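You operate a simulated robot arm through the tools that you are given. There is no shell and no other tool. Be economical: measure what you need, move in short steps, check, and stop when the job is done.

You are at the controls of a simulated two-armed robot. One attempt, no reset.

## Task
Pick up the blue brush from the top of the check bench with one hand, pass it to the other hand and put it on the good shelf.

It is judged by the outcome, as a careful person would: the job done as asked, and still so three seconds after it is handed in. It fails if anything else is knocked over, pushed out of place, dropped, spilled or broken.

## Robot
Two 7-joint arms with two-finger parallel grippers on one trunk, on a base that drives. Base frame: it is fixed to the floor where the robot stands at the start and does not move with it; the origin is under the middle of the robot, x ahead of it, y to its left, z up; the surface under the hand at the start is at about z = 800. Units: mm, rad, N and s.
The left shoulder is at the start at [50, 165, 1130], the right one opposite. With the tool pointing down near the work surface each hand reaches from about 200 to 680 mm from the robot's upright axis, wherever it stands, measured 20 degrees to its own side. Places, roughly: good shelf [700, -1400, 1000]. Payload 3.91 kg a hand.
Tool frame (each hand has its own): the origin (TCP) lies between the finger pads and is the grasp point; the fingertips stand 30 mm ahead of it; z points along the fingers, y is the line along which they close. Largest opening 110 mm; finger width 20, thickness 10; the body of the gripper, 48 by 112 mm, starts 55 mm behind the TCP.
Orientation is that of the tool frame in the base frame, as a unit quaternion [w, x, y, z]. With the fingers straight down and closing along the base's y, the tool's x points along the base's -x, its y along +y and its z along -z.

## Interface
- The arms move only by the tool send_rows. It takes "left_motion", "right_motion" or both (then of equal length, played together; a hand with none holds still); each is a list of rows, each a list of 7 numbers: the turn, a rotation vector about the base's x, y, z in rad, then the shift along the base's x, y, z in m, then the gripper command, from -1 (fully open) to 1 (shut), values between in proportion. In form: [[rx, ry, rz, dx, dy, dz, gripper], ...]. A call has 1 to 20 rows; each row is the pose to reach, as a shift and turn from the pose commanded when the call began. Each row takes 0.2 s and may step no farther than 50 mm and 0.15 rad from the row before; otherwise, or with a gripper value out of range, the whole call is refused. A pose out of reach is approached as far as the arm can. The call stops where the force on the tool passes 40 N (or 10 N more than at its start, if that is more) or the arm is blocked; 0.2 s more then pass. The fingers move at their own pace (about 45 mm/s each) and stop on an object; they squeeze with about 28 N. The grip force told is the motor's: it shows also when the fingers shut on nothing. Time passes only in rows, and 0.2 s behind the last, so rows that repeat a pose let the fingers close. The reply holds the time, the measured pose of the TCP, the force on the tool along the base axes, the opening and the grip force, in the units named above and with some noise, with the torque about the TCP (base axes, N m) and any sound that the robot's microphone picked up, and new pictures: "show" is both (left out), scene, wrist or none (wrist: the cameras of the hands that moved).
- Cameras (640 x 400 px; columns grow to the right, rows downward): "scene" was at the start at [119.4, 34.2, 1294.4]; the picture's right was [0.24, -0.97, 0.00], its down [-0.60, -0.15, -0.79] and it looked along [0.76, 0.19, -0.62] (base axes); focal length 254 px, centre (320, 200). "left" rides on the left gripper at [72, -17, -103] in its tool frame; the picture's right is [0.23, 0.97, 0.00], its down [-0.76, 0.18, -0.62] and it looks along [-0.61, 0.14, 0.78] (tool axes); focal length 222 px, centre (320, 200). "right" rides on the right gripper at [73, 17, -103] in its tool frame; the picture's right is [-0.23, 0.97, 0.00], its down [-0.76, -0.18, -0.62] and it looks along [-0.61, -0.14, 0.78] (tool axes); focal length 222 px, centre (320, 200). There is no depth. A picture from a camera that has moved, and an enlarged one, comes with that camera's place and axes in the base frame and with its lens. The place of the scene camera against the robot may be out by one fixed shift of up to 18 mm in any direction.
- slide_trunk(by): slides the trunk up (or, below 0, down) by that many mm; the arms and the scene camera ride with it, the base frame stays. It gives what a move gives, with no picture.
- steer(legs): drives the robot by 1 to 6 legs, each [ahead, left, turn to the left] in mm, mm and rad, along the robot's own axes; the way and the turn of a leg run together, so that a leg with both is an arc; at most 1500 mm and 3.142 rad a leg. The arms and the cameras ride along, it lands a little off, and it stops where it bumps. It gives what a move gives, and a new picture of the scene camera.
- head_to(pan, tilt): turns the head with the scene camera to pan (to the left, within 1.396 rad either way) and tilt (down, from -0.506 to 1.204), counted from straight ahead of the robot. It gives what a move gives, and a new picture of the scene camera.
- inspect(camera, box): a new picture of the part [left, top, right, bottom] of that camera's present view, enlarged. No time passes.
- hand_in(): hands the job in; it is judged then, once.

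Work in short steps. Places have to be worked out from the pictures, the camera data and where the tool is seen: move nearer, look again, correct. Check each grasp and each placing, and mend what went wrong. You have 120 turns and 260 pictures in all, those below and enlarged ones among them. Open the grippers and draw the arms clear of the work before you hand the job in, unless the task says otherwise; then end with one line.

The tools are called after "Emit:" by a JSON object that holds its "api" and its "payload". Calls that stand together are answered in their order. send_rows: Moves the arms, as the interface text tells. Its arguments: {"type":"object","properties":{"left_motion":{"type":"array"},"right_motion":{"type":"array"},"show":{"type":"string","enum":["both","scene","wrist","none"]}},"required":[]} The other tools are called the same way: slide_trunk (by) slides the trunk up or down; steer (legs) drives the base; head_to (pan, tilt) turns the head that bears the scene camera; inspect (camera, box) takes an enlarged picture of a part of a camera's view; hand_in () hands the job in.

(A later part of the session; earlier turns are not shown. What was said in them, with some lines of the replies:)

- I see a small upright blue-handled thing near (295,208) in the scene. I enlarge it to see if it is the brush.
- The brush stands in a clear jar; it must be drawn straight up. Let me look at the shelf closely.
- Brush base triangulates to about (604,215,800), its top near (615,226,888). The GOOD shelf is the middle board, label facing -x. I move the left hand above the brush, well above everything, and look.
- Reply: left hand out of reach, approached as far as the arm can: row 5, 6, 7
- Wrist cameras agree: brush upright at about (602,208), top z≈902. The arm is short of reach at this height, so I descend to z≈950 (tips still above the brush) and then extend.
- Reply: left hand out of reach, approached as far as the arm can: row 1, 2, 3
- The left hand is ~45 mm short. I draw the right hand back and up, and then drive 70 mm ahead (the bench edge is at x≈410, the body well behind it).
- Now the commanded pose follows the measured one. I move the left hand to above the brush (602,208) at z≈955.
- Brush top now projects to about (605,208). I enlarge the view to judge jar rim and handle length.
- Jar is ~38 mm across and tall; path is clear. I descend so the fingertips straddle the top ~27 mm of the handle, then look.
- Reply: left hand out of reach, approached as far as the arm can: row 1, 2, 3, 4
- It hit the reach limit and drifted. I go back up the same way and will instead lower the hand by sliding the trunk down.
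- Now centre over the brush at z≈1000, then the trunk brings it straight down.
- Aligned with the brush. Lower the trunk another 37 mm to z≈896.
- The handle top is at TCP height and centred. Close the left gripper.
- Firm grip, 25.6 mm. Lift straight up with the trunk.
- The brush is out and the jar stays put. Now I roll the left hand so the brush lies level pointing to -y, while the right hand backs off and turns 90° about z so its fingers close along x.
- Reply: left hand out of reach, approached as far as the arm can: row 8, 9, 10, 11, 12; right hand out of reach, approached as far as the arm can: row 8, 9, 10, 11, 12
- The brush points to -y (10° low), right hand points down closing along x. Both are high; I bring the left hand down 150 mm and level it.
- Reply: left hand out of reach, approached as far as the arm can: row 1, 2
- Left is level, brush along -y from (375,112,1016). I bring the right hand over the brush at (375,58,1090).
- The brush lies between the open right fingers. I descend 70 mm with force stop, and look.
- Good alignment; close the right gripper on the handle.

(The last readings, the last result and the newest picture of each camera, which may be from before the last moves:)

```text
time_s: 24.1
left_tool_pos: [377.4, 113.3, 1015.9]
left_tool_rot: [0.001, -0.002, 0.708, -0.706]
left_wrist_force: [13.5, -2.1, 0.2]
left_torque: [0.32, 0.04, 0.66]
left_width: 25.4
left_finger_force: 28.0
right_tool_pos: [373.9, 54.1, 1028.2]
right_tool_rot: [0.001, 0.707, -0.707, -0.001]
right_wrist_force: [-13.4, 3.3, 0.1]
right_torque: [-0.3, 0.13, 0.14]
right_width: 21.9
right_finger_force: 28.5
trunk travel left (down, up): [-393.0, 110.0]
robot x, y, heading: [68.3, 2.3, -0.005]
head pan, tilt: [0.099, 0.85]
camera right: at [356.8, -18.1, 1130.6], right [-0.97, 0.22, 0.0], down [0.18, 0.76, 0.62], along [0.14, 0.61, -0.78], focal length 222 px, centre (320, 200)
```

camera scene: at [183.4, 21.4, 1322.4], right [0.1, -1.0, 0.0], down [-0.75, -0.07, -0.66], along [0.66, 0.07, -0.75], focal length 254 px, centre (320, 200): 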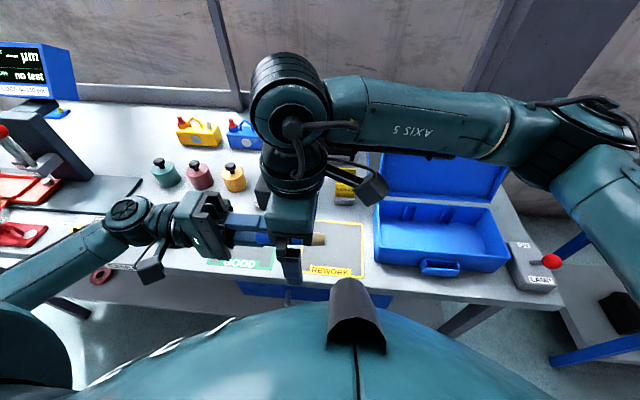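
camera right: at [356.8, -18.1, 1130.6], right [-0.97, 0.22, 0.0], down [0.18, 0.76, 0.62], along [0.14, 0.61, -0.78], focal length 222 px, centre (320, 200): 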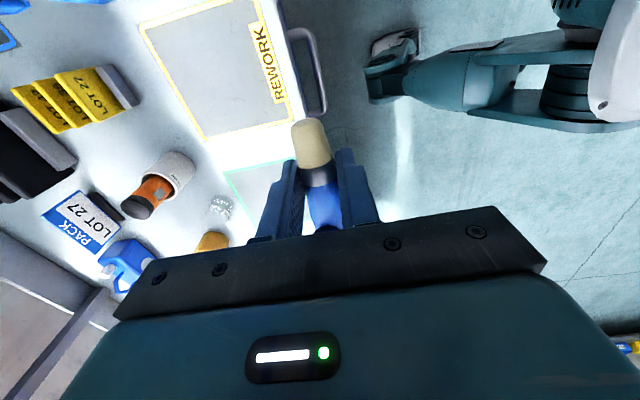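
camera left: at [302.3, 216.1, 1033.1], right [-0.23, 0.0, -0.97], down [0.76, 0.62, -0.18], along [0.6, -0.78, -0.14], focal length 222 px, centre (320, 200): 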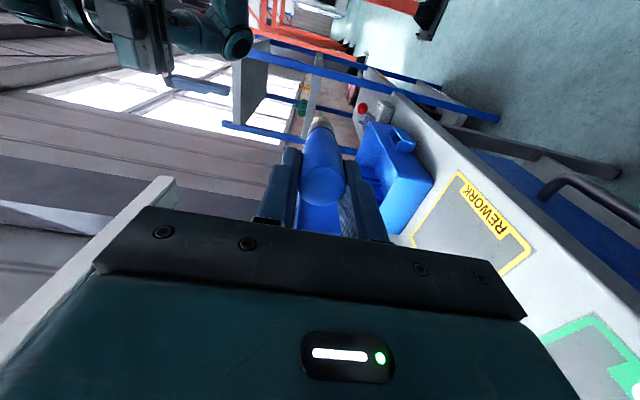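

Right holds at 21.9 mm, both share the brush. Open the left gripper, then draw it off to +y.

Emit:
{"api": "send_rows", "payload": {"left_motion": [[0, 0, 0, 0, 0, 0, 0.5], [0, 0, 0, 0, 0, 0, 0.2], [0, 0, 0, 0, 0, 0, 0], [0, 0, 0, 0, 0, 0, 0], [0, 0, 0, 0, 0.03, 0, 0], [0, 0, 0, 0, 0.06, 0, 0], [0, 0, 0, 0, 0.1, 0, 0], [0, 0, 0, 0, 0.14, 0, 0], [0, 0, 0, 0, 0.14, 0, 0]]}}

Emit:
{"api": "inspect", "payload": {"camera": "scene", "box": [180, 160, 360, 280]}}

```text
time_s: 26.1
left_tool_pos: [375.7, 249.7, 1016.2]
left_tool_rot: [-0.002, -0.001, 0.708, -0.707]
left_wrist_force: [1.1, -0.6, 0.1]
left_torque: [0.02, 0.02, -0.01]
left_width: 55.1
left_finger_force: 0.1
right_tool_pos: [375.0, 54.4, 1027.5]
right_tool_rot: [0.0, -0.707, 0.707, 0.001]
right_wrist_force: [0.4, 0.5, 0.0]
right_torque: [-0.02, 0.02, 0.01]
right_width: 22.4
right_finger_force: 27.9
trunk travel left (down, up): [-393.0, 110.0]
robot x, y, heading: [66.9, -1.4, 0.002]
head pan, tilt: [0.099, 0.85]
camera scene: at [183.4, 21.3, 1322.4], right [0.1, -1.0, 0.0], down [-0.75, -0.07, -0.66], along [0.66, 0.07, -0.75], focal length 254 px, centre (320, 200)
camera left: at [302.8, 352.9, 1033.1], right [-0.23, 0.0, -0.97], down [0.76, 0.62, -0.18], along [0.61, -0.78, -0.14], focal length 222 px, centre (320, 200)
```

scene: 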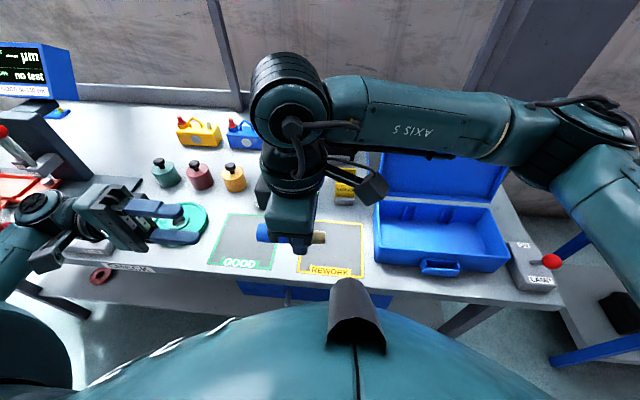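
left: 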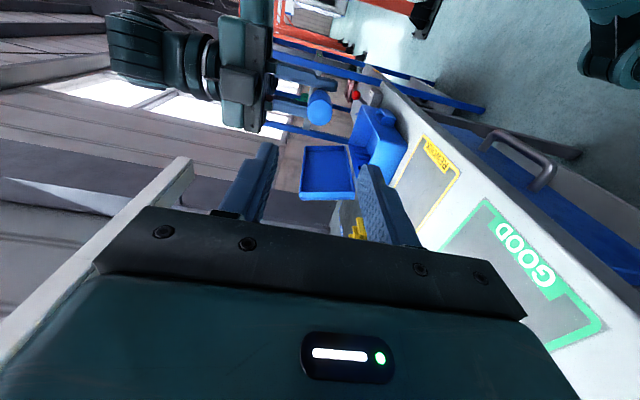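

```text
3.33 times, centred on (270, 220) of scene
camera zoom: at [183.4, 21.3, 1322.4], right [0.1, -1.0, 0.0], down [-0.75, -0.07, -0.66], along [0.66, 0.07, -0.75], focal length 845 px, centre (487, 133)
```

zoom: 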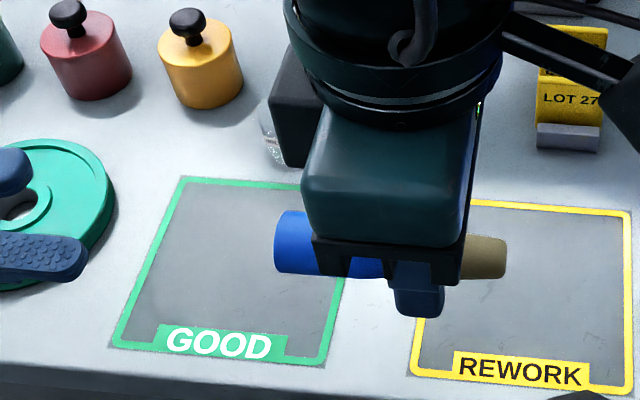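

Hand-over done. I drive back 300 mm from the bench and look at the shelf.

Emit:
{"api": "steer", "payload": {"legs": [[-300, 0, 0]]}}

Emit:
{"api": "head_to", "payload": {"pan": -1.0, "tilt": 0.35}}

```text
time_s: 28.2
left_tool_pos: [79.4, 248.6, 1015.7]
left_tool_rot: [0.0, 0.001, -0.707, 0.707]
left_wrist_force: [-0.1, -0.3, 0.6]
left_torque: [0.05, 0.0, 0.04]
left_width: 54.9
left_finger_force: 0.0
right_tool_pos: [79.8, 53.7, 1026.9]
right_tool_rot: [-0.001, 0.708, -0.707, 0.0]
right_wrist_force: [0.1, -0.3, -0.1]
right_torque: [0.01, -0.02, -0.01]
right_width: 22.2
right_finger_force: 28.0
trunk travel left (down, up): [-393.0, 110.0]
robot x, y, heading: [-222.6, 1.4, 0.007]
head pan, tilt: [0.099, 0.85]
camera scene: at [-112.5, 21.3, 1322.5], right [0.1, -0.99, 0.0], down [-0.75, -0.08, -0.66], along [0.66, 0.07, -0.75], focal length 254 px, centre (320, 200)
```

scene: 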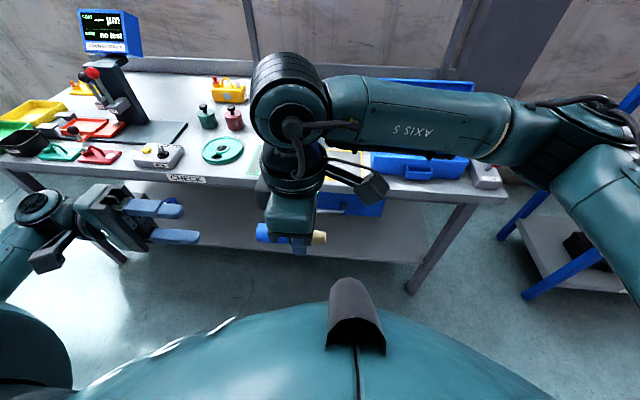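

```text
time_s: 29.5
left_tool_pos: [81.1, 249.0, 1014.7]
left_tool_rot: [0.0, 0.002, -0.707, 0.707]
left_wrist_force: [0.4, -0.2, -0.2]
left_torque: [0.01, -0.04, 0.02]
left_width: 55.0
left_finger_force: 0.0
right_tool_pos: [79.8, 54.4, 1027.0]
right_tool_rot: [0.0, 0.708, -0.706, -0.002]
right_wrist_force: [-0.2, -0.4, -0.5]
right_torque: [-0.02, 0.03, 0.0]
right_width: 21.9
right_finger_force: 28.0
trunk travel left (down, up): [-393.0, 110.0]
robot x, y, heading: [-227.8, -0.2, 0.003]
head pan, tilt: [-1.0, 0.351]
camera scene: at [-139.3, -64.8, 1366.0], right [-0.84, -0.54, 0.0], down [-0.19, 0.29, -0.94], along [0.51, -0.79, -0.34], focal length 254 px, centre (320, 200)
```

scene: 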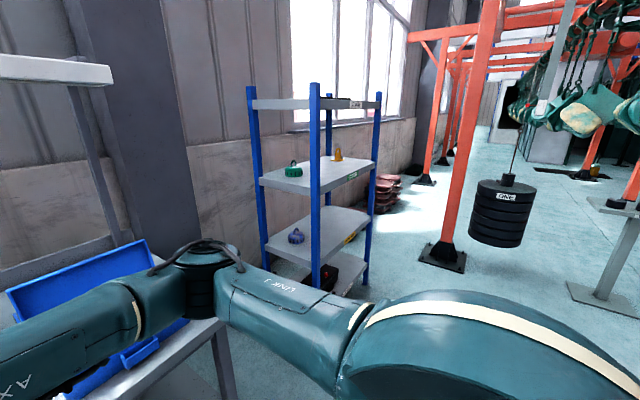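

The floor between is clear; shelf front is at x≈480, spanning y≈-1000…-1700, its two items sit deep at x≈780. I drive 1380 mm to the right.

Emit:
{"api": "steer", "payload": {"legs": [[0, -700, 0], [0, -680, 0]]}}

Emit:
{"api": "head_to", "payload": {"pan": 0.0, "tilt": 0.45}}

```text
time_s: 42.2
left_tool_pos: [80.4, -1152.9, 1014.9]
left_tool_rot: [0.01, -0.007, -0.707, 0.707]
left_wrist_force: [0.2, -0.6, -0.6]
left_torque: [0.0, 0.0, 0.02]
left_width: 55.0
left_finger_force: 0.1
right_tool_pos: [75.0, -1347.9, 1027.5]
right_tool_rot: [0.0, -0.698, 0.716, 0.001]
right_wrist_force: [-0.1, -0.5, -0.7]
right_torque: [0.0, -0.03, 0.01]
right_width: 22.2
right_finger_force: 27.4
trunk travel left (down, up): [-393.0, 110.0]
robot x, y, heading: [-229.7, -1394.4, -0.022]
head pan, tilt: [-1.0, 0.351]
camera scene: at [-147.4, -1461.6, 1366.0], right [-0.85, -0.52, 0.0], down [-0.18, 0.29, -0.94], along [0.49, -0.8, -0.34], focal length 254 px, centre (320, 200)
```

scene: 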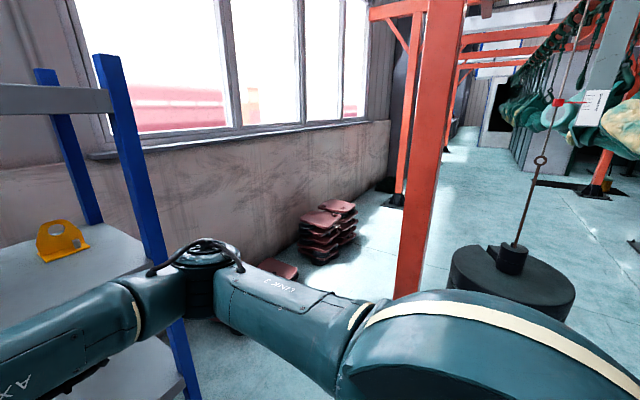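

```text
time_s: 43.5
left_tool_pos: [79.5, -1152.6, 1015.7]
left_tool_rot: [-0.01, 0.007, 0.707, -0.707]
left_wrist_force: [-0.2, 0.8, 0.1]
left_torque: [-0.04, 0.01, 0.01]
left_width: 55.2
left_finger_force: 0.0
right_tool_pos: [74.7, -1346.7, 1026.7]
right_tool_rot: [-0.001, -0.698, 0.716, 0.001]
right_wrist_force: [-0.1, -1.3, 0.0]
right_torque: [-0.01, 0.03, 0.0]
right_width: 22.1
right_finger_force: 27.6
trunk travel left (down, up): [-393.0, 110.0]
robot x, y, heading: [-231.2, -1394.9, -0.019]
head pan, tilt: [0.0, 0.45]
camera scene: at [-104.0, -1384.2, 1356.8], right [-0.02, -1.0, 0.0], down [-0.44, 0.01, -0.9], along [0.9, -0.02, -0.44], focal length 254 px, centre (320, 200)
```

scene: 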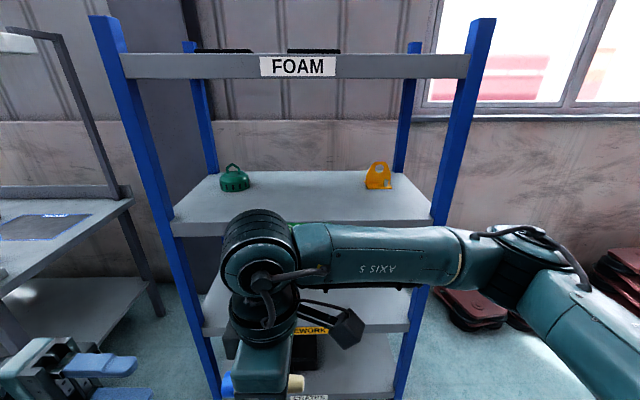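

Shelf: GOOD board top z≈1000, FOAM underside z≈1350, front x≈480, posts at y≈-1003 and -1696. I tuck the left hand back, reach out with the right in free space, and shift the robot left 90 mm with a small heading fix.

Emit:
{"api": "send_rows", "payload": {"left_motion": [[0, 0, 0, -0.02, 0.01, 0, 0], [0, 0, 0, -0.04, 0.02, 0, 0], [0, 0, 0, -0.06, 0.03, 0, 0], [0, 0, 0, -0.08, 0.04, 0, 0], [0, 0, 0, -0.08, 0.04, 0, 0]], "right_motion": [[0, 0, 0, 0.03, -0.025, 0.01, 1], [0, 0, 0, 0.065, -0.05, 0.02, 1], [0, 0, 0, 0.1, -0.075, 0.03, 1], [0, 0, 0, 0.13, -0.1, 0.038, 1], [0, 0, 0, 0.13, -0.1, 0.038, 1]], "show": "none"}}

Emit:
{"api": "steer", "payload": {"legs": [[0, 90, 0.02]]}}

```text
time_s: 44.7
left_tool_pos: [-0.5, -1113.1, 1019.1]
left_tool_rot: [-0.01, 0.008, 0.707, -0.707]
left_wrist_force: [-0.1, -0.1, -0.1]
left_torque: [0.0, 0.03, 0.0]
left_width: 55.0
left_finger_force: 0.1
right_tool_pos: [105.6, -1374.9, 1039.1]
right_tool_rot: [-0.001, -0.699, 0.715, 0.0]
right_wrist_force: [0.8, 0.1, 0.2]
right_torque: [0.0, 0.01, -0.01]
right_width: 22.3
right_finger_force: 28.1
right hand out of reach, approached as far as the arm can: row 2, 3, 4, 5
trunk travel left (down, up): [-393.0, 110.0]
robot x, y, heading: [-231.1, -1397.7, -0.029]
head pan, tilt: [0.0, 0.45]
```

```text
time_s: 46.1
left_tool_pos: [-4.7, -1018.5, 1018.2]
left_tool_rot: [0.002, 0.0, -0.706, 0.708]
left_wrist_force: [-0.6, 0.4, 0.9]
left_torque: [-0.02, 0.02, -0.01]
left_width: 54.9
left_finger_force: 0.0
right_tool_pos: [105.4, -1279.0, 1038.8]
right_tool_rot: [0.0, -0.706, 0.708, 0.001]
right_wrist_force: [0.2, 0.0, -0.3]
right_torque: [-0.05, -0.01, -0.02]
right_width: 22.4
right_finger_force: 27.6
trunk travel left (down, up): [-393.0, 110.0]
robot x, y, heading: [-233.3, -1304.7, -0.001]
head pan, tilt: [0.0, 0.45]
camera scene: at [-102.8, -1292.2, 1356.8], right [0.0, -1.0, 0.0], down [-0.44, 0.0, -0.9], along [0.9, 0.0, -0.44], focal length 254 px, centre (320, 200)
```

scene: 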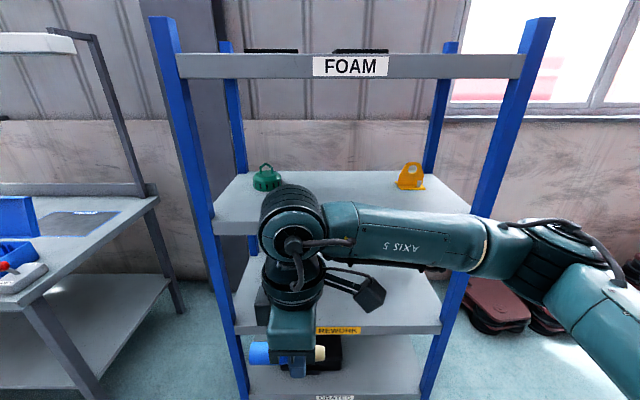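

In this wrist orientation the reach is short. I turn the right hand back 90° about z (fingers closing along y, brush along x), which is its natural pose, and reach to relative (430,-80).

Emit:
{"api": "send_rows", "payload": {"right_motion": [[0, 0, -0.143, 0, -0.005, 0, 1], [0, 0, -0.286, 0, -0.01, 0, 1], [0, 0, -0.428, 0, -0.02, 0, 1], [0, 0, -0.571, 0, -0.03, 0, 1], [0, 0, -0.714, 0, -0.04, 0.01, 1], [0, 0, -0.857, 0.01, -0.05, 0.01, 1], [0, 0, -1.0, 0.02, -0.06, 0.02, 1], [0, 0, -1.142, 0.04, -0.07, 0.02, 1], [0, 0, -1.285, 0.06, -0.08, 0.025, 1], [0, 0, -1.428, 0.08, -0.09, 0.025, 1], [0, 0, -1.571, 0.1, -0.1, 0.025, 1], [0, 0, -1.571, 0.1, -0.1, 0.025, 1]]}}

```text
time_s: 48.7
left_tool_pos: [-4.5, -1018.6, 1018.5]
left_tool_rot: [-0.003, -0.001, 0.707, -0.707]
left_wrist_force: [0.3, -0.2, 0.0]
left_torque: [0.02, 0.0, 0.0]
left_width: 55.0
left_finger_force: 0.1
right_tool_pos: [208.0, -1378.9, 1065.7]
right_tool_rot: [-0.001, 0.002, 1.0, 0.001]
right_wrist_force: [0.2, 0.1, 0.4]
right_torque: [0.0, -0.01, 0.0]
right_width: 22.2
right_finger_force: 28.2
trunk travel left (down, up): [-393.0, 110.0]
robot x, y, heading: [-231.2, -1306.3, -0.002]
head pan, tilt: [0.0, 0.45]
camera scene: at [-102.9, -1292.6, 1356.8], right [0.0, -1.0, 0.0], down [-0.44, 0.0, -0.9], along [0.9, 0.0, -0.44], focal length 254 px, centre (320, 200)
camera right: at [135.7, -1362.0, 1168.7], right [0.23, 0.97, 0.0], down [0.76, -0.18, 0.62], along [0.61, -0.14, -0.78], focal length 222 px, centre (320, 200)
```

scene: 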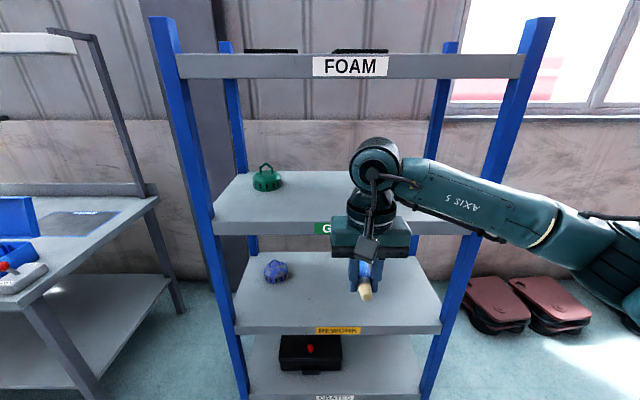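
right: 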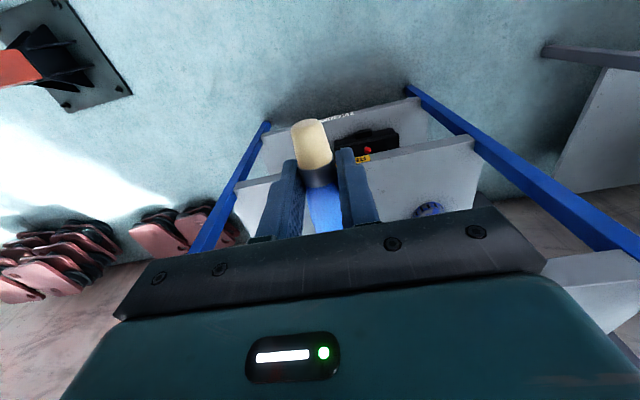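

Good pose: wrist top is ~220 mm above the TCP, so it fits under FOAM. I extend another 80 mm and raise 20 mm, shift the robot 40 mm left, then approach 130 mm.

Emit:
{"api": "send_rows", "payload": {"right_motion": [[0, 0, 0, 0.04, 0, 0.01, 1], [0, 0, 0, 0.08, 0, 0.02, 1], [0, 0, 0, 0.08, 0, 0.02, 1]], "show": "none"}}

Emit:
{"api": "steer", "payload": {"legs": [[130, 40, 0]]}}

Emit:
{"api": "inspect", "payload": {"camera": "right", "box": [0, 0, 640, 400]}}

```text
time_s: 49.5
left_tool_pos: [-5.2, -1018.1, 1018.1]
left_tool_rot: [0.002, 0.0, -0.707, 0.707]
left_wrist_force: [0.9, 0.7, 0.0]
left_torque: [0.0, 0.01, 0.0]
left_width: 54.9
left_finger_force: 0.0
right_tool_pos: [287.9, -1378.2, 1085.7]
right_tool_rot: [-0.001, 0.002, 1.0, 0.0]
right_wrist_force: [0.1, -0.8, -1.3]
right_torque: [0.02, 0.01, -0.04]
right_width: 22.0
right_finger_force: 27.9
trunk travel left (down, up): [-393.0, 110.0]
robot x, y, heading: [-232.3, -1308.4, -0.001]
head pan, tilt: [0.0, 0.45]
```

```text
time_s: 50.8
left_tool_pos: [124.9, -980.9, 1019.0]
left_tool_rot: [0.003, -0.001, -0.707, 0.707]
left_wrist_force: [-0.5, -0.3, 0.5]
left_torque: [-0.02, -0.02, 0.0]
left_width: 54.8
left_finger_force: 0.0
right_tool_pos: [415.9, -1340.8, 1085.3]
right_tool_rot: [0.0, 0.003, 1.0, 0.001]
right_wrist_force: [0.7, -0.1, -0.4]
right_torque: [0.0, 0.0, 0.02]
right_width: 22.1
right_finger_force: 27.9
trunk travel left (down, up): [-393.0, 110.0]
robot x, y, heading: [-102.0, -1267.8, -0.003]
head pan, tilt: [0.0, 0.45]
camera scene: at [26.4, -1253.9, 1356.7], right [0.0, -1.0, 0.0], down [-0.44, 0.0, -0.9], along [0.9, 0.0, -0.44], focal length 254 px, centre (320, 200)
```

scene: 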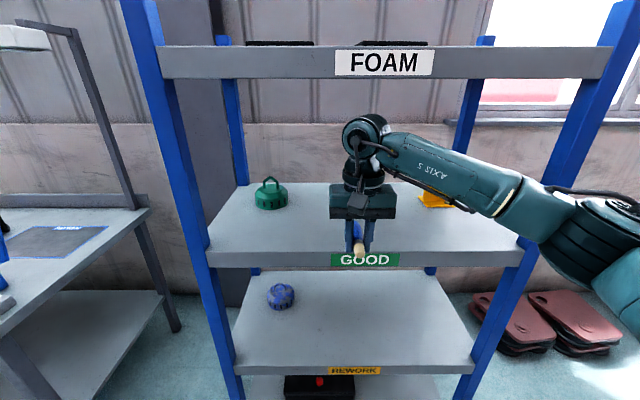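

```text
1.00 times, centred on (320, 200) of right (not enlarged: the box is as wide or as high as the picture)
camera zoom: at [343.0, -1323.7, 1188.4], right [0.23, 0.97, 0.0], down [0.76, -0.18, 0.62], along [0.61, -0.14, -0.78], focal length 222 px, centre (320, 200)
```

zoom: 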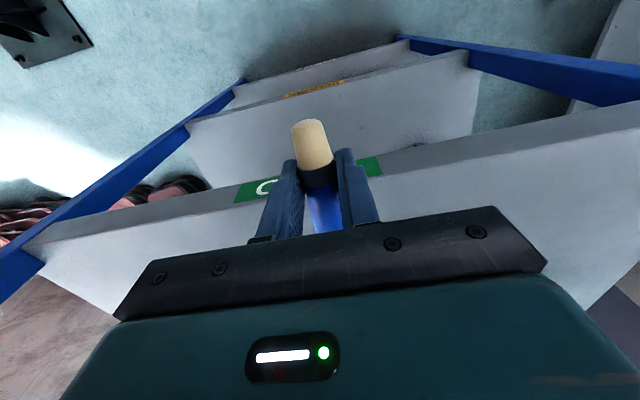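

Shelf edge is at x≈465, top z≈1005–1024; fingertips at 1055 and wrist top at ~1307, under FOAM (1354). Drive ahead 140 mm slowly.

Emit:
{"api": "steer", "payload": {"legs": [[70, 0, 0], [70, 0, 0]]}}

Emit:
{"api": "inspect", "payload": {"camera": "right", "box": [0, 0, 640, 400]}}

```text
time_s: 52.5
left_tool_pos: [261.5, -979.5, 1018.1]
left_tool_rot: [0.004, -0.002, -0.707, 0.707]
left_wrist_force: [-0.1, 0.6, 0.2]
left_torque: [0.01, -0.01, -0.03]
left_width: 54.9
left_finger_force: 0.0
right_tool_pos: [551.6, -1341.5, 1085.8]
right_tool_rot: [0.001, 0.003, 1.0, 0.001]
right_wrist_force: [0.3, 0.0, -0.8]
right_torque: [-0.01, 0.06, 0.04]
right_width: 22.0
right_finger_force: 28.3
trunk travel left (down, up): [-393.0, 110.0]
robot x, y, heading: [35.4, -1267.6, -0.005]
head pan, tilt: [0.0, 0.45]
camera scene: at [162.1, -1254.9, 1356.7], right [-0.01, -1.0, 0.0], down [-0.44, 0.0, -0.9], along [0.9, 0.0, -0.44], focal length 254 px, centre (320, 200)
```

scene: 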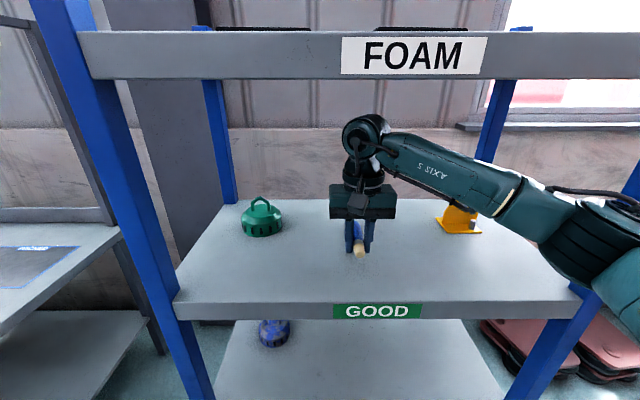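

```text
1.00 times, centred on (320, 200) of right (not enlarged: the box is as wide or as high as the picture)
camera zoom: at [478.6, -1325.1, 1188.4], right [0.23, 0.97, 0.0], down [0.76, -0.18, 0.62], along [0.61, -0.14, -0.78], focal length 222 px, centre (320, 200)
```

zoom: 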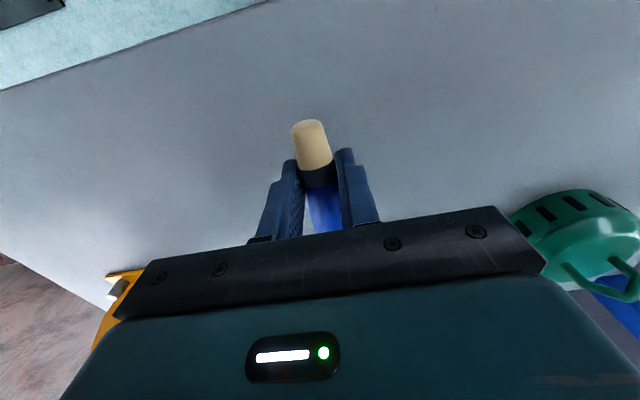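

Over the shelf, ~85 mm inside the edge. Lower the trunk 25 mm, then feel down in small steps.

Emit:
{"api": "slide_trunk", "payload": {"by": -25}}

Emit:
{"api": "send_rows", "payload": {"right_motion": [[0, 0, 0, 0, 0, -0.004, 1], [0, 0, 0, 0, 0, -0.008, 1], [0, 0, 0, 0, 0, -0.012, 1], [0, 0, 0, 0, 0, -0.012, 1]]}}

```text
time_s: 53.2
left_tool_pos: [261.8, -981.0, 993.9]
left_tool_rot: [-0.003, 0.003, 0.707, -0.707]
left_wrist_force: [0.0, 0.0, 0.0]
left_torque: [-0.01, 0.02, -0.01]
left_width: 55.0
left_finger_force: 0.0
right_tool_pos: [551.2, -1343.5, 1060.5]
right_tool_rot: [0.0, 0.003, 1.0, 0.0]
right_wrist_force: [-0.3, -0.1, -0.2]
right_torque: [0.02, 0.0, 0.03]
right_width: 22.3
right_finger_force: 27.6
trunk travel left (down, up): [-368.0, 135.0]
robot x, y, heading: [32.1, -1271.3, -0.004]
head pan, tilt: [0.0, 0.45]
```

```text
time_s: 54.2
left_tool_pos: [260.4, -981.4, 993.5]
left_tool_rot: [-0.004, 0.002, 0.707, -0.707]
left_wrist_force: [0.7, 0.4, -0.3]
left_torque: [0.0, 0.01, 0.04]
left_width: 55.1
left_finger_force: 0.1
right_tool_pos: [550.0, -1342.2, 1050.3]
right_tool_rot: [0.003, 0.003, 1.0, 0.0]
right_wrist_force: [1.5, -2.7, 15.2]
right_torque: [-0.33, 0.1, 0.19]
right_width: 21.8
right_finger_force: 27.9
trunk travel left (down, up): [-368.0, 135.0]
robot x, y, heading: [33.2, -1270.0, -0.0]
head pan, tilt: [0.0, 0.45]
camera scene: at [160.1, -1255.1, 1332.2], right [-0.01, -1.0, 0.0], down [-0.43, 0.0, -0.9], along [0.9, 0.0, -0.43], focal length 254 px, centre (320, 200)
camera right: at [477.3, -1324.9, 1152.9], right [0.23, 0.97, 0.0], down [0.76, -0.18, 0.63], along [0.61, -0.14, -0.78], focal length 222 px, centre (320, 200)
```

scene: 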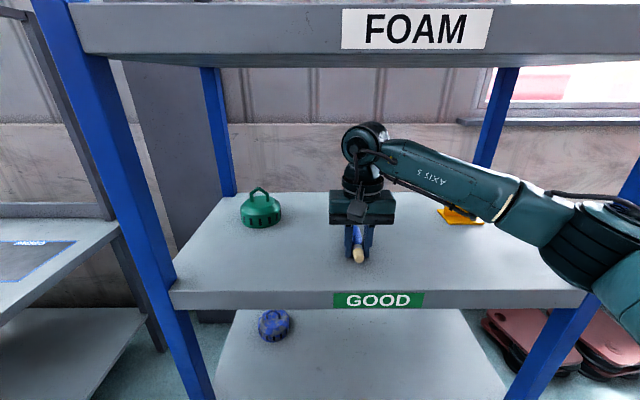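
right: 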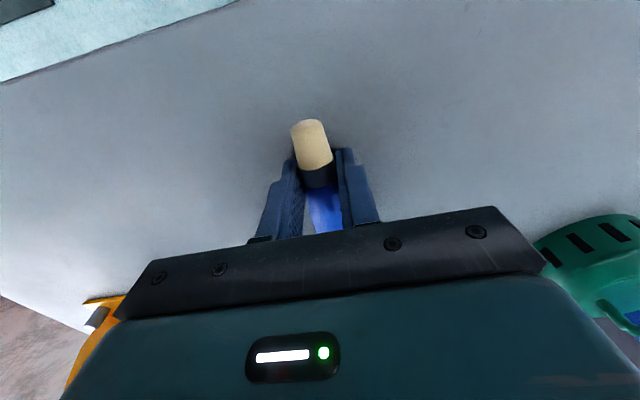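

Fingertips touch the shelf (z≈1020), the brush only ~6 mm above it. I relieve the force and open the fingers a little to let it settle between them.

Emit:
{"api": "send_rows", "payload": {"right_motion": [[0, 0, 0, 0, 0, 0.003, 1], [0, 0, 0, 0, 0, 0.003, 0.58], [0, 0, 0, 0, 0, 0.003, 0.5], [0, 0, 0, 0, 0, 0.003, 0.45], [0, 0, 0, 0, 0, 0.003, 0.42], [0, 0, 0, 0, 0, 0.003, 0.42], [0, 0, 0, 0, 0, 0.003, 0.42]]}}

Emit:
{"api": "inspect", "payload": {"camera": "right", "box": [220, 90, 420, 250]}}

```text
time_s: 55.8
left_tool_pos: [260.7, -980.8, 992.5]
left_tool_rot: [-0.004, 0.002, 0.708, -0.707]
left_wrist_force: [-0.1, 0.2, 0.1]
left_torque: [-0.01, -0.01, 0.0]
left_width: 55.2
left_finger_force: 0.1
right_tool_pos: [551.0, -1342.0, 1052.2]
right_tool_rot: [0.001, 0.004, 1.0, 0.001]
right_wrist_force: [0.9, 0.6, -0.1]
right_torque: [-0.02, -0.02, -0.03]
right_width: 32.4
right_finger_force: 0.0
trunk travel left (down, up): [-368.0, 135.0]
robot x, y, heading: [34.0, -1269.2, -0.007]
head pan, tilt: [0.0, 0.45]
camera scene: at [161.2, -1254.9, 1331.8], right [-0.01, -1.0, 0.0], down [-0.44, 0.0, -0.9], along [0.9, 0.0, -0.44], focal length 254 px, centre (320, 200)
camera right: at [478.2, -1324.6, 1154.0], right [0.23, 0.97, 0.0], down [0.76, -0.18, 0.62], along [0.61, -0.14, -0.78], focal length 222 px, centre (320, 200)
```

scene: 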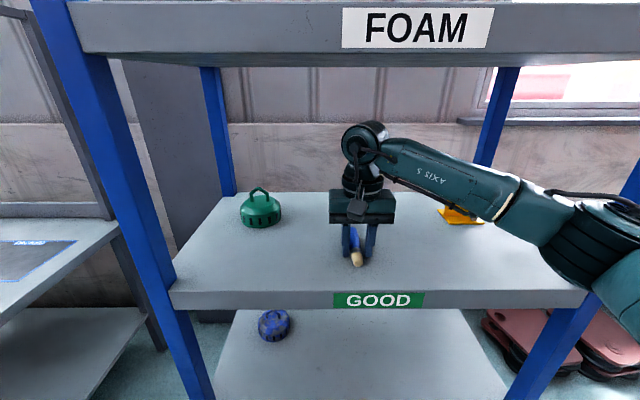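
right: 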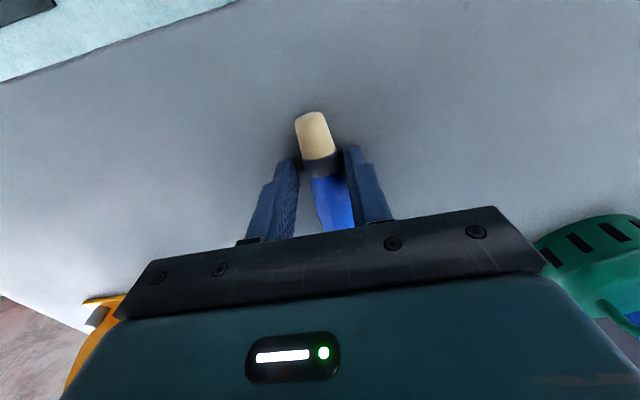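

```text
2.50 times, centred on (320, 170) of right
camera zoom: at [478.2, -1324.6, 1154.0], right [0.23, 0.97, 0.0], down [0.76, -0.18, 0.62], along [0.61, -0.14, -0.78], focal length 555 px, centre (320, 275)
```

zoom: 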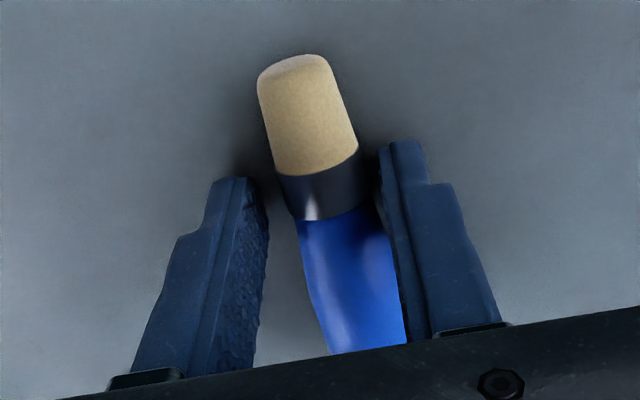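

The brush lies on the shelf between the fingers. Open further gradually and watch whether it rolls.

Emit:
{"api": "send_rows", "payload": {"right_motion": [[0, 0, 0, 0, 0, 0, 0.3], [0, 0, 0, 0, 0, 0, 0.2], [0, 0, 0, 0, 0, 0, 0.1], [0, 0, 0, 0, 0, 0, 0.0], [0, 0, 0, 0, 0, 0, -0.1], [0, 0, 0, 0, 0, 0, -0.2], [0, 0, 0, 0, 0, 0, -0.2], [0, 0, 0, 0, 0, 0, -0.2]], "show": "wrist"}}

```text
time_s: 57.6
left_tool_pos: [260.5, -980.3, 993.5]
left_tool_rot: [-0.003, 0.002, 0.707, -0.707]
left_wrist_force: [-0.5, 0.3, 0.5]
left_torque: [0.01, -0.03, 0.01]
left_width: 55.0
left_finger_force: 0.2
right_tool_pos: [550.4, -1341.7, 1050.3]
right_tool_rot: [0.001, 0.003, 1.0, 0.0]
right_wrist_force: [-0.2, 0.4, 0.8]
right_torque: [-0.03, -0.02, -0.02]
right_width: 65.9
right_finger_force: 0.1
trunk travel left (down, up): [-368.0, 135.0]
robot x, y, heading: [33.9, -1266.1, -0.007]
head pan, tilt: [0.0, 0.45]
camera right: at [478.2, -1324.5, 1154.0], right [0.23, 0.97, 0.0], down [0.76, -0.18, 0.62], along [0.61, -0.14, -0.78], focal length 222 px, centre (320, 200)
```

right: 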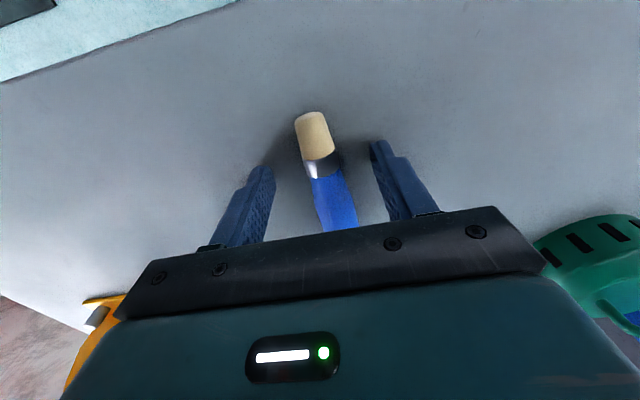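

The brush rests still. I raise the trunk 35 mm (wrist stays below FOAM) and back away.

Emit:
{"api": "slide_trunk", "payload": {"by": 35}}

Emit:
{"api": "steer", "payload": {"legs": [[-280, 0, 0]]}}

Emit:
{"api": "inspect", "payload": {"camera": "scene", "box": [160, 150, 540, 330]}}

```text
time_s: 58.4
left_tool_pos: [260.8, -981.8, 1027.0]
left_tool_rot: [-0.003, 0.001, 0.707, -0.707]
left_wrist_force: [0.5, -0.4, 0.0]
left_torque: [0.0, 0.01, -0.03]
left_width: 55.3
left_finger_force: 0.0
right_tool_pos: [551.4, -1341.8, 1086.0]
right_tool_rot: [0.001, 0.003, 1.0, 0.001]
right_wrist_force: [-1.0, 0.3, 0.7]
right_torque: [-0.06, -0.03, -0.02]
right_width: 65.8
right_finger_force: 0.2
trunk travel left (down, up): [-403.0, 100.0]
robot x, y, heading: [32.7, -1267.0, -0.004]
head pan, tilt: [0.0, 0.45]
```

```text
time_s: 60.4
left_tool_pos: [-29.4, -980.9, 1028.5]
left_tool_rot: [-0.003, 0.003, 0.707, -0.707]
left_wrist_force: [0.8, -0.3, -1.0]
left_torque: [0.02, 0.0, 0.0]
left_width: 55.0
left_finger_force: 0.0
right_tool_pos: [260.9, -1341.4, 1087.3]
right_tool_rot: [0.001, 0.005, 1.0, 0.001]
right_wrist_force: [-1.2, 0.8, 1.0]
right_torque: [-0.01, -0.02, 0.01]
right_width: 66.0
right_finger_force: 0.0
trunk travel left (down, up): [-403.0, 100.0]
robot x, y, heading: [-256.7, -1266.0, -0.011]
head pan, tilt: [0.0, 0.45]
camera scene: at [-129.7, -1253.4, 1366.9], right [-0.01, -1.0, 0.0], down [-0.43, 0.0, -0.9], along [0.9, -0.01, -0.43], focal length 254 px, centre (320, 200)
```

scene: 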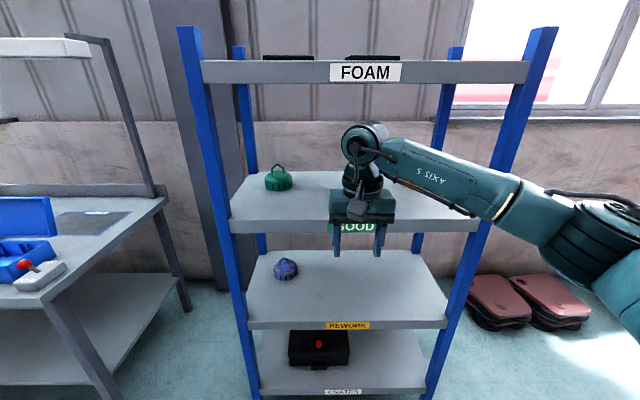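

```text
1.68 times, centred on (350, 240) of scene
camera zoom: at [-129.7, -1253.4, 1366.9], right [-0.01, -1.0, 0.0], down [-0.43, 0.0, -0.9], along [0.9, -0.01, -0.43], focal length 427 px, centre (270, 133)
```

zoom: 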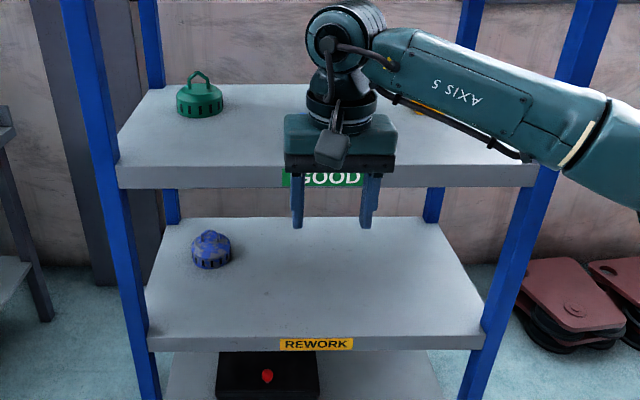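

The hand hides the spot; I move the right hand aside to see the brush.

Emit:
{"api": "send_rows", "payload": {"right_motion": [[0, 0, 0, -0.03, -0.04, -0.01, -0.2], [0, 0, 0, -0.06, -0.08, -0.03, -0.2], [0, 0, 0, -0.09, -0.12, -0.06, -0.2], [0, 0, 0, -0.1, -0.16, -0.1, -0.2]], "show": "none"}}

Emit:
{"api": "inspect", "payload": {"camera": "scene", "box": [220, 140, 480, 260]}}

```text
refused: row 1 steps farther than a row can; nothing moved
```

```text
2.46 times, centred on (350, 200) of scene
camera zoom: at [-129.7, -1253.4, 1366.9], right [-0.01, -1.0, 0.0], down [-0.43, 0.0, -0.9], along [0.9, -0.01, -0.43], focal length 624 px, centre (246, 200)
```

zoom: 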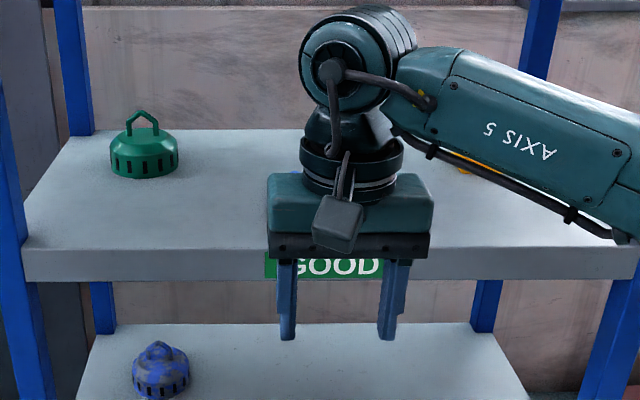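

Row too long; same move in shorter steps.

Emit:
{"api": "send_rows", "payload": {"right_motion": [[0, 0, 0, -0.02, -0.03, -0.01, -0.2], [0, 0, 0, -0.04, -0.06, -0.03, -0.2], [0, 0, 0, -0.06, -0.09, -0.05, -0.2], [0, 0, 0, -0.08, -0.12, -0.07, -0.2], [0, 0, 0, -0.09, -0.15, -0.1, -0.2]], "show": "none"}}

Emit:
{"api": "inspect", "payload": {"camera": "scene", "box": [220, 140, 480, 260]}}

```text
time_s: 61.6
left_tool_pos: [-29.5, -979.4, 1028.3]
left_tool_rot: [-0.004, 0.002, 0.707, -0.707]
left_wrist_force: [-1.0, 0.5, -0.1]
left_torque: [-0.01, -0.03, 0.05]
left_width: 54.9
left_finger_force: 0.1
right_tool_pos: [168.4, -1487.6, 986.3]
right_tool_rot: [0.001, 0.005, 1.0, 0.001]
right_wrist_force: [0.0, -0.1, -0.2]
right_torque: [-0.03, -0.01, 0.0]
right_width: 66.1
right_finger_force: 0.1
trunk travel left (down, up): [-403.0, 100.0]
robot x, y, heading: [-259.1, -1264.6, -0.007]
head pan, tilt: [0.0, 0.45]
```

```text
2.46 times, centred on (350, 200) of scene
camera zoom: at [-129.2, -1253.9, 1366.9], right [-0.01, -1.0, 0.0], down [-0.44, 0.0, -0.9], along [0.9, -0.01, -0.44], focal length 624 px, centre (246, 200)
```

zoom: 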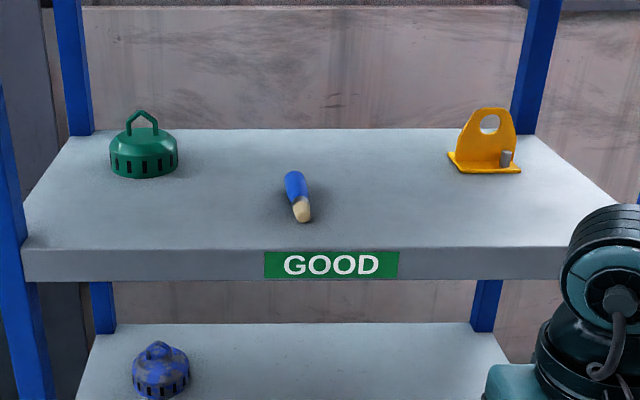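

The brush lies still on the GOOD shelf, other items untouched. I open both grippers fully and hand in.

Emit:
{"api": "send_rows", "payload": {"right_motion": [[0, 0, 0, 0, 0, 0, -1], [0, 0, 0, 0, 0, 0, -1], [0, 0, 0, 0, 0, 0, -1], [0, 0, 0, 0, 0, 0, -1]], "left_motion": [[0, 0, 0, 0, 0, 0, -1], [0, 0, 0, 0, 0, 0, -1], [0, 0, 0, 0, 0, 0, -1], [0, 0, 0, 0, 0, 0, -1]], "show": "scene"}}

Emit:
{"api": "hand_in", "payload": {}}

```text
time_s: 62.6
left_tool_pos: [-28.2, -979.3, 1027.5]
left_tool_rot: [-0.004, 0.002, 0.707, -0.707]
left_wrist_force: [-0.4, 0.2, -1.0]
left_torque: [0.0, 0.0, 0.02]
left_width: 110.3
left_finger_force: 0.0
right_tool_pos: [169.0, -1487.1, 986.0]
right_tool_rot: [0.0, 0.004, 1.0, 0.002]
right_wrist_force: [-0.2, 0.2, 0.8]
right_torque: [0.02, 0.01, 0.01]
right_width: 110.1
right_finger_force: 0.1
trunk travel left (down, up): [-403.0, 100.0]
robot x, y, heading: [-257.3, -1267.3, -0.006]
head pan, tilt: [0.0, 0.45]
camera scene: at [-129.1, -1253.4, 1366.8], right [-0.01, -1.0, 0.0], down [-0.44, 0.0, -0.9], along [0.9, -0.01, -0.44], focal length 254 px, centre (320, 200)
```

scene: 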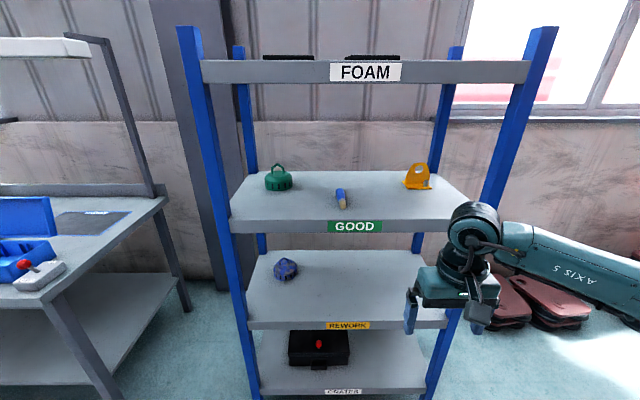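

```text
The job is handed in.
```

I picked up the blue brush with the left hand, passed it to the right, and laid it on the good shelf. It was lying still there at hand-in, and I saw nothing else knocked over or moved.
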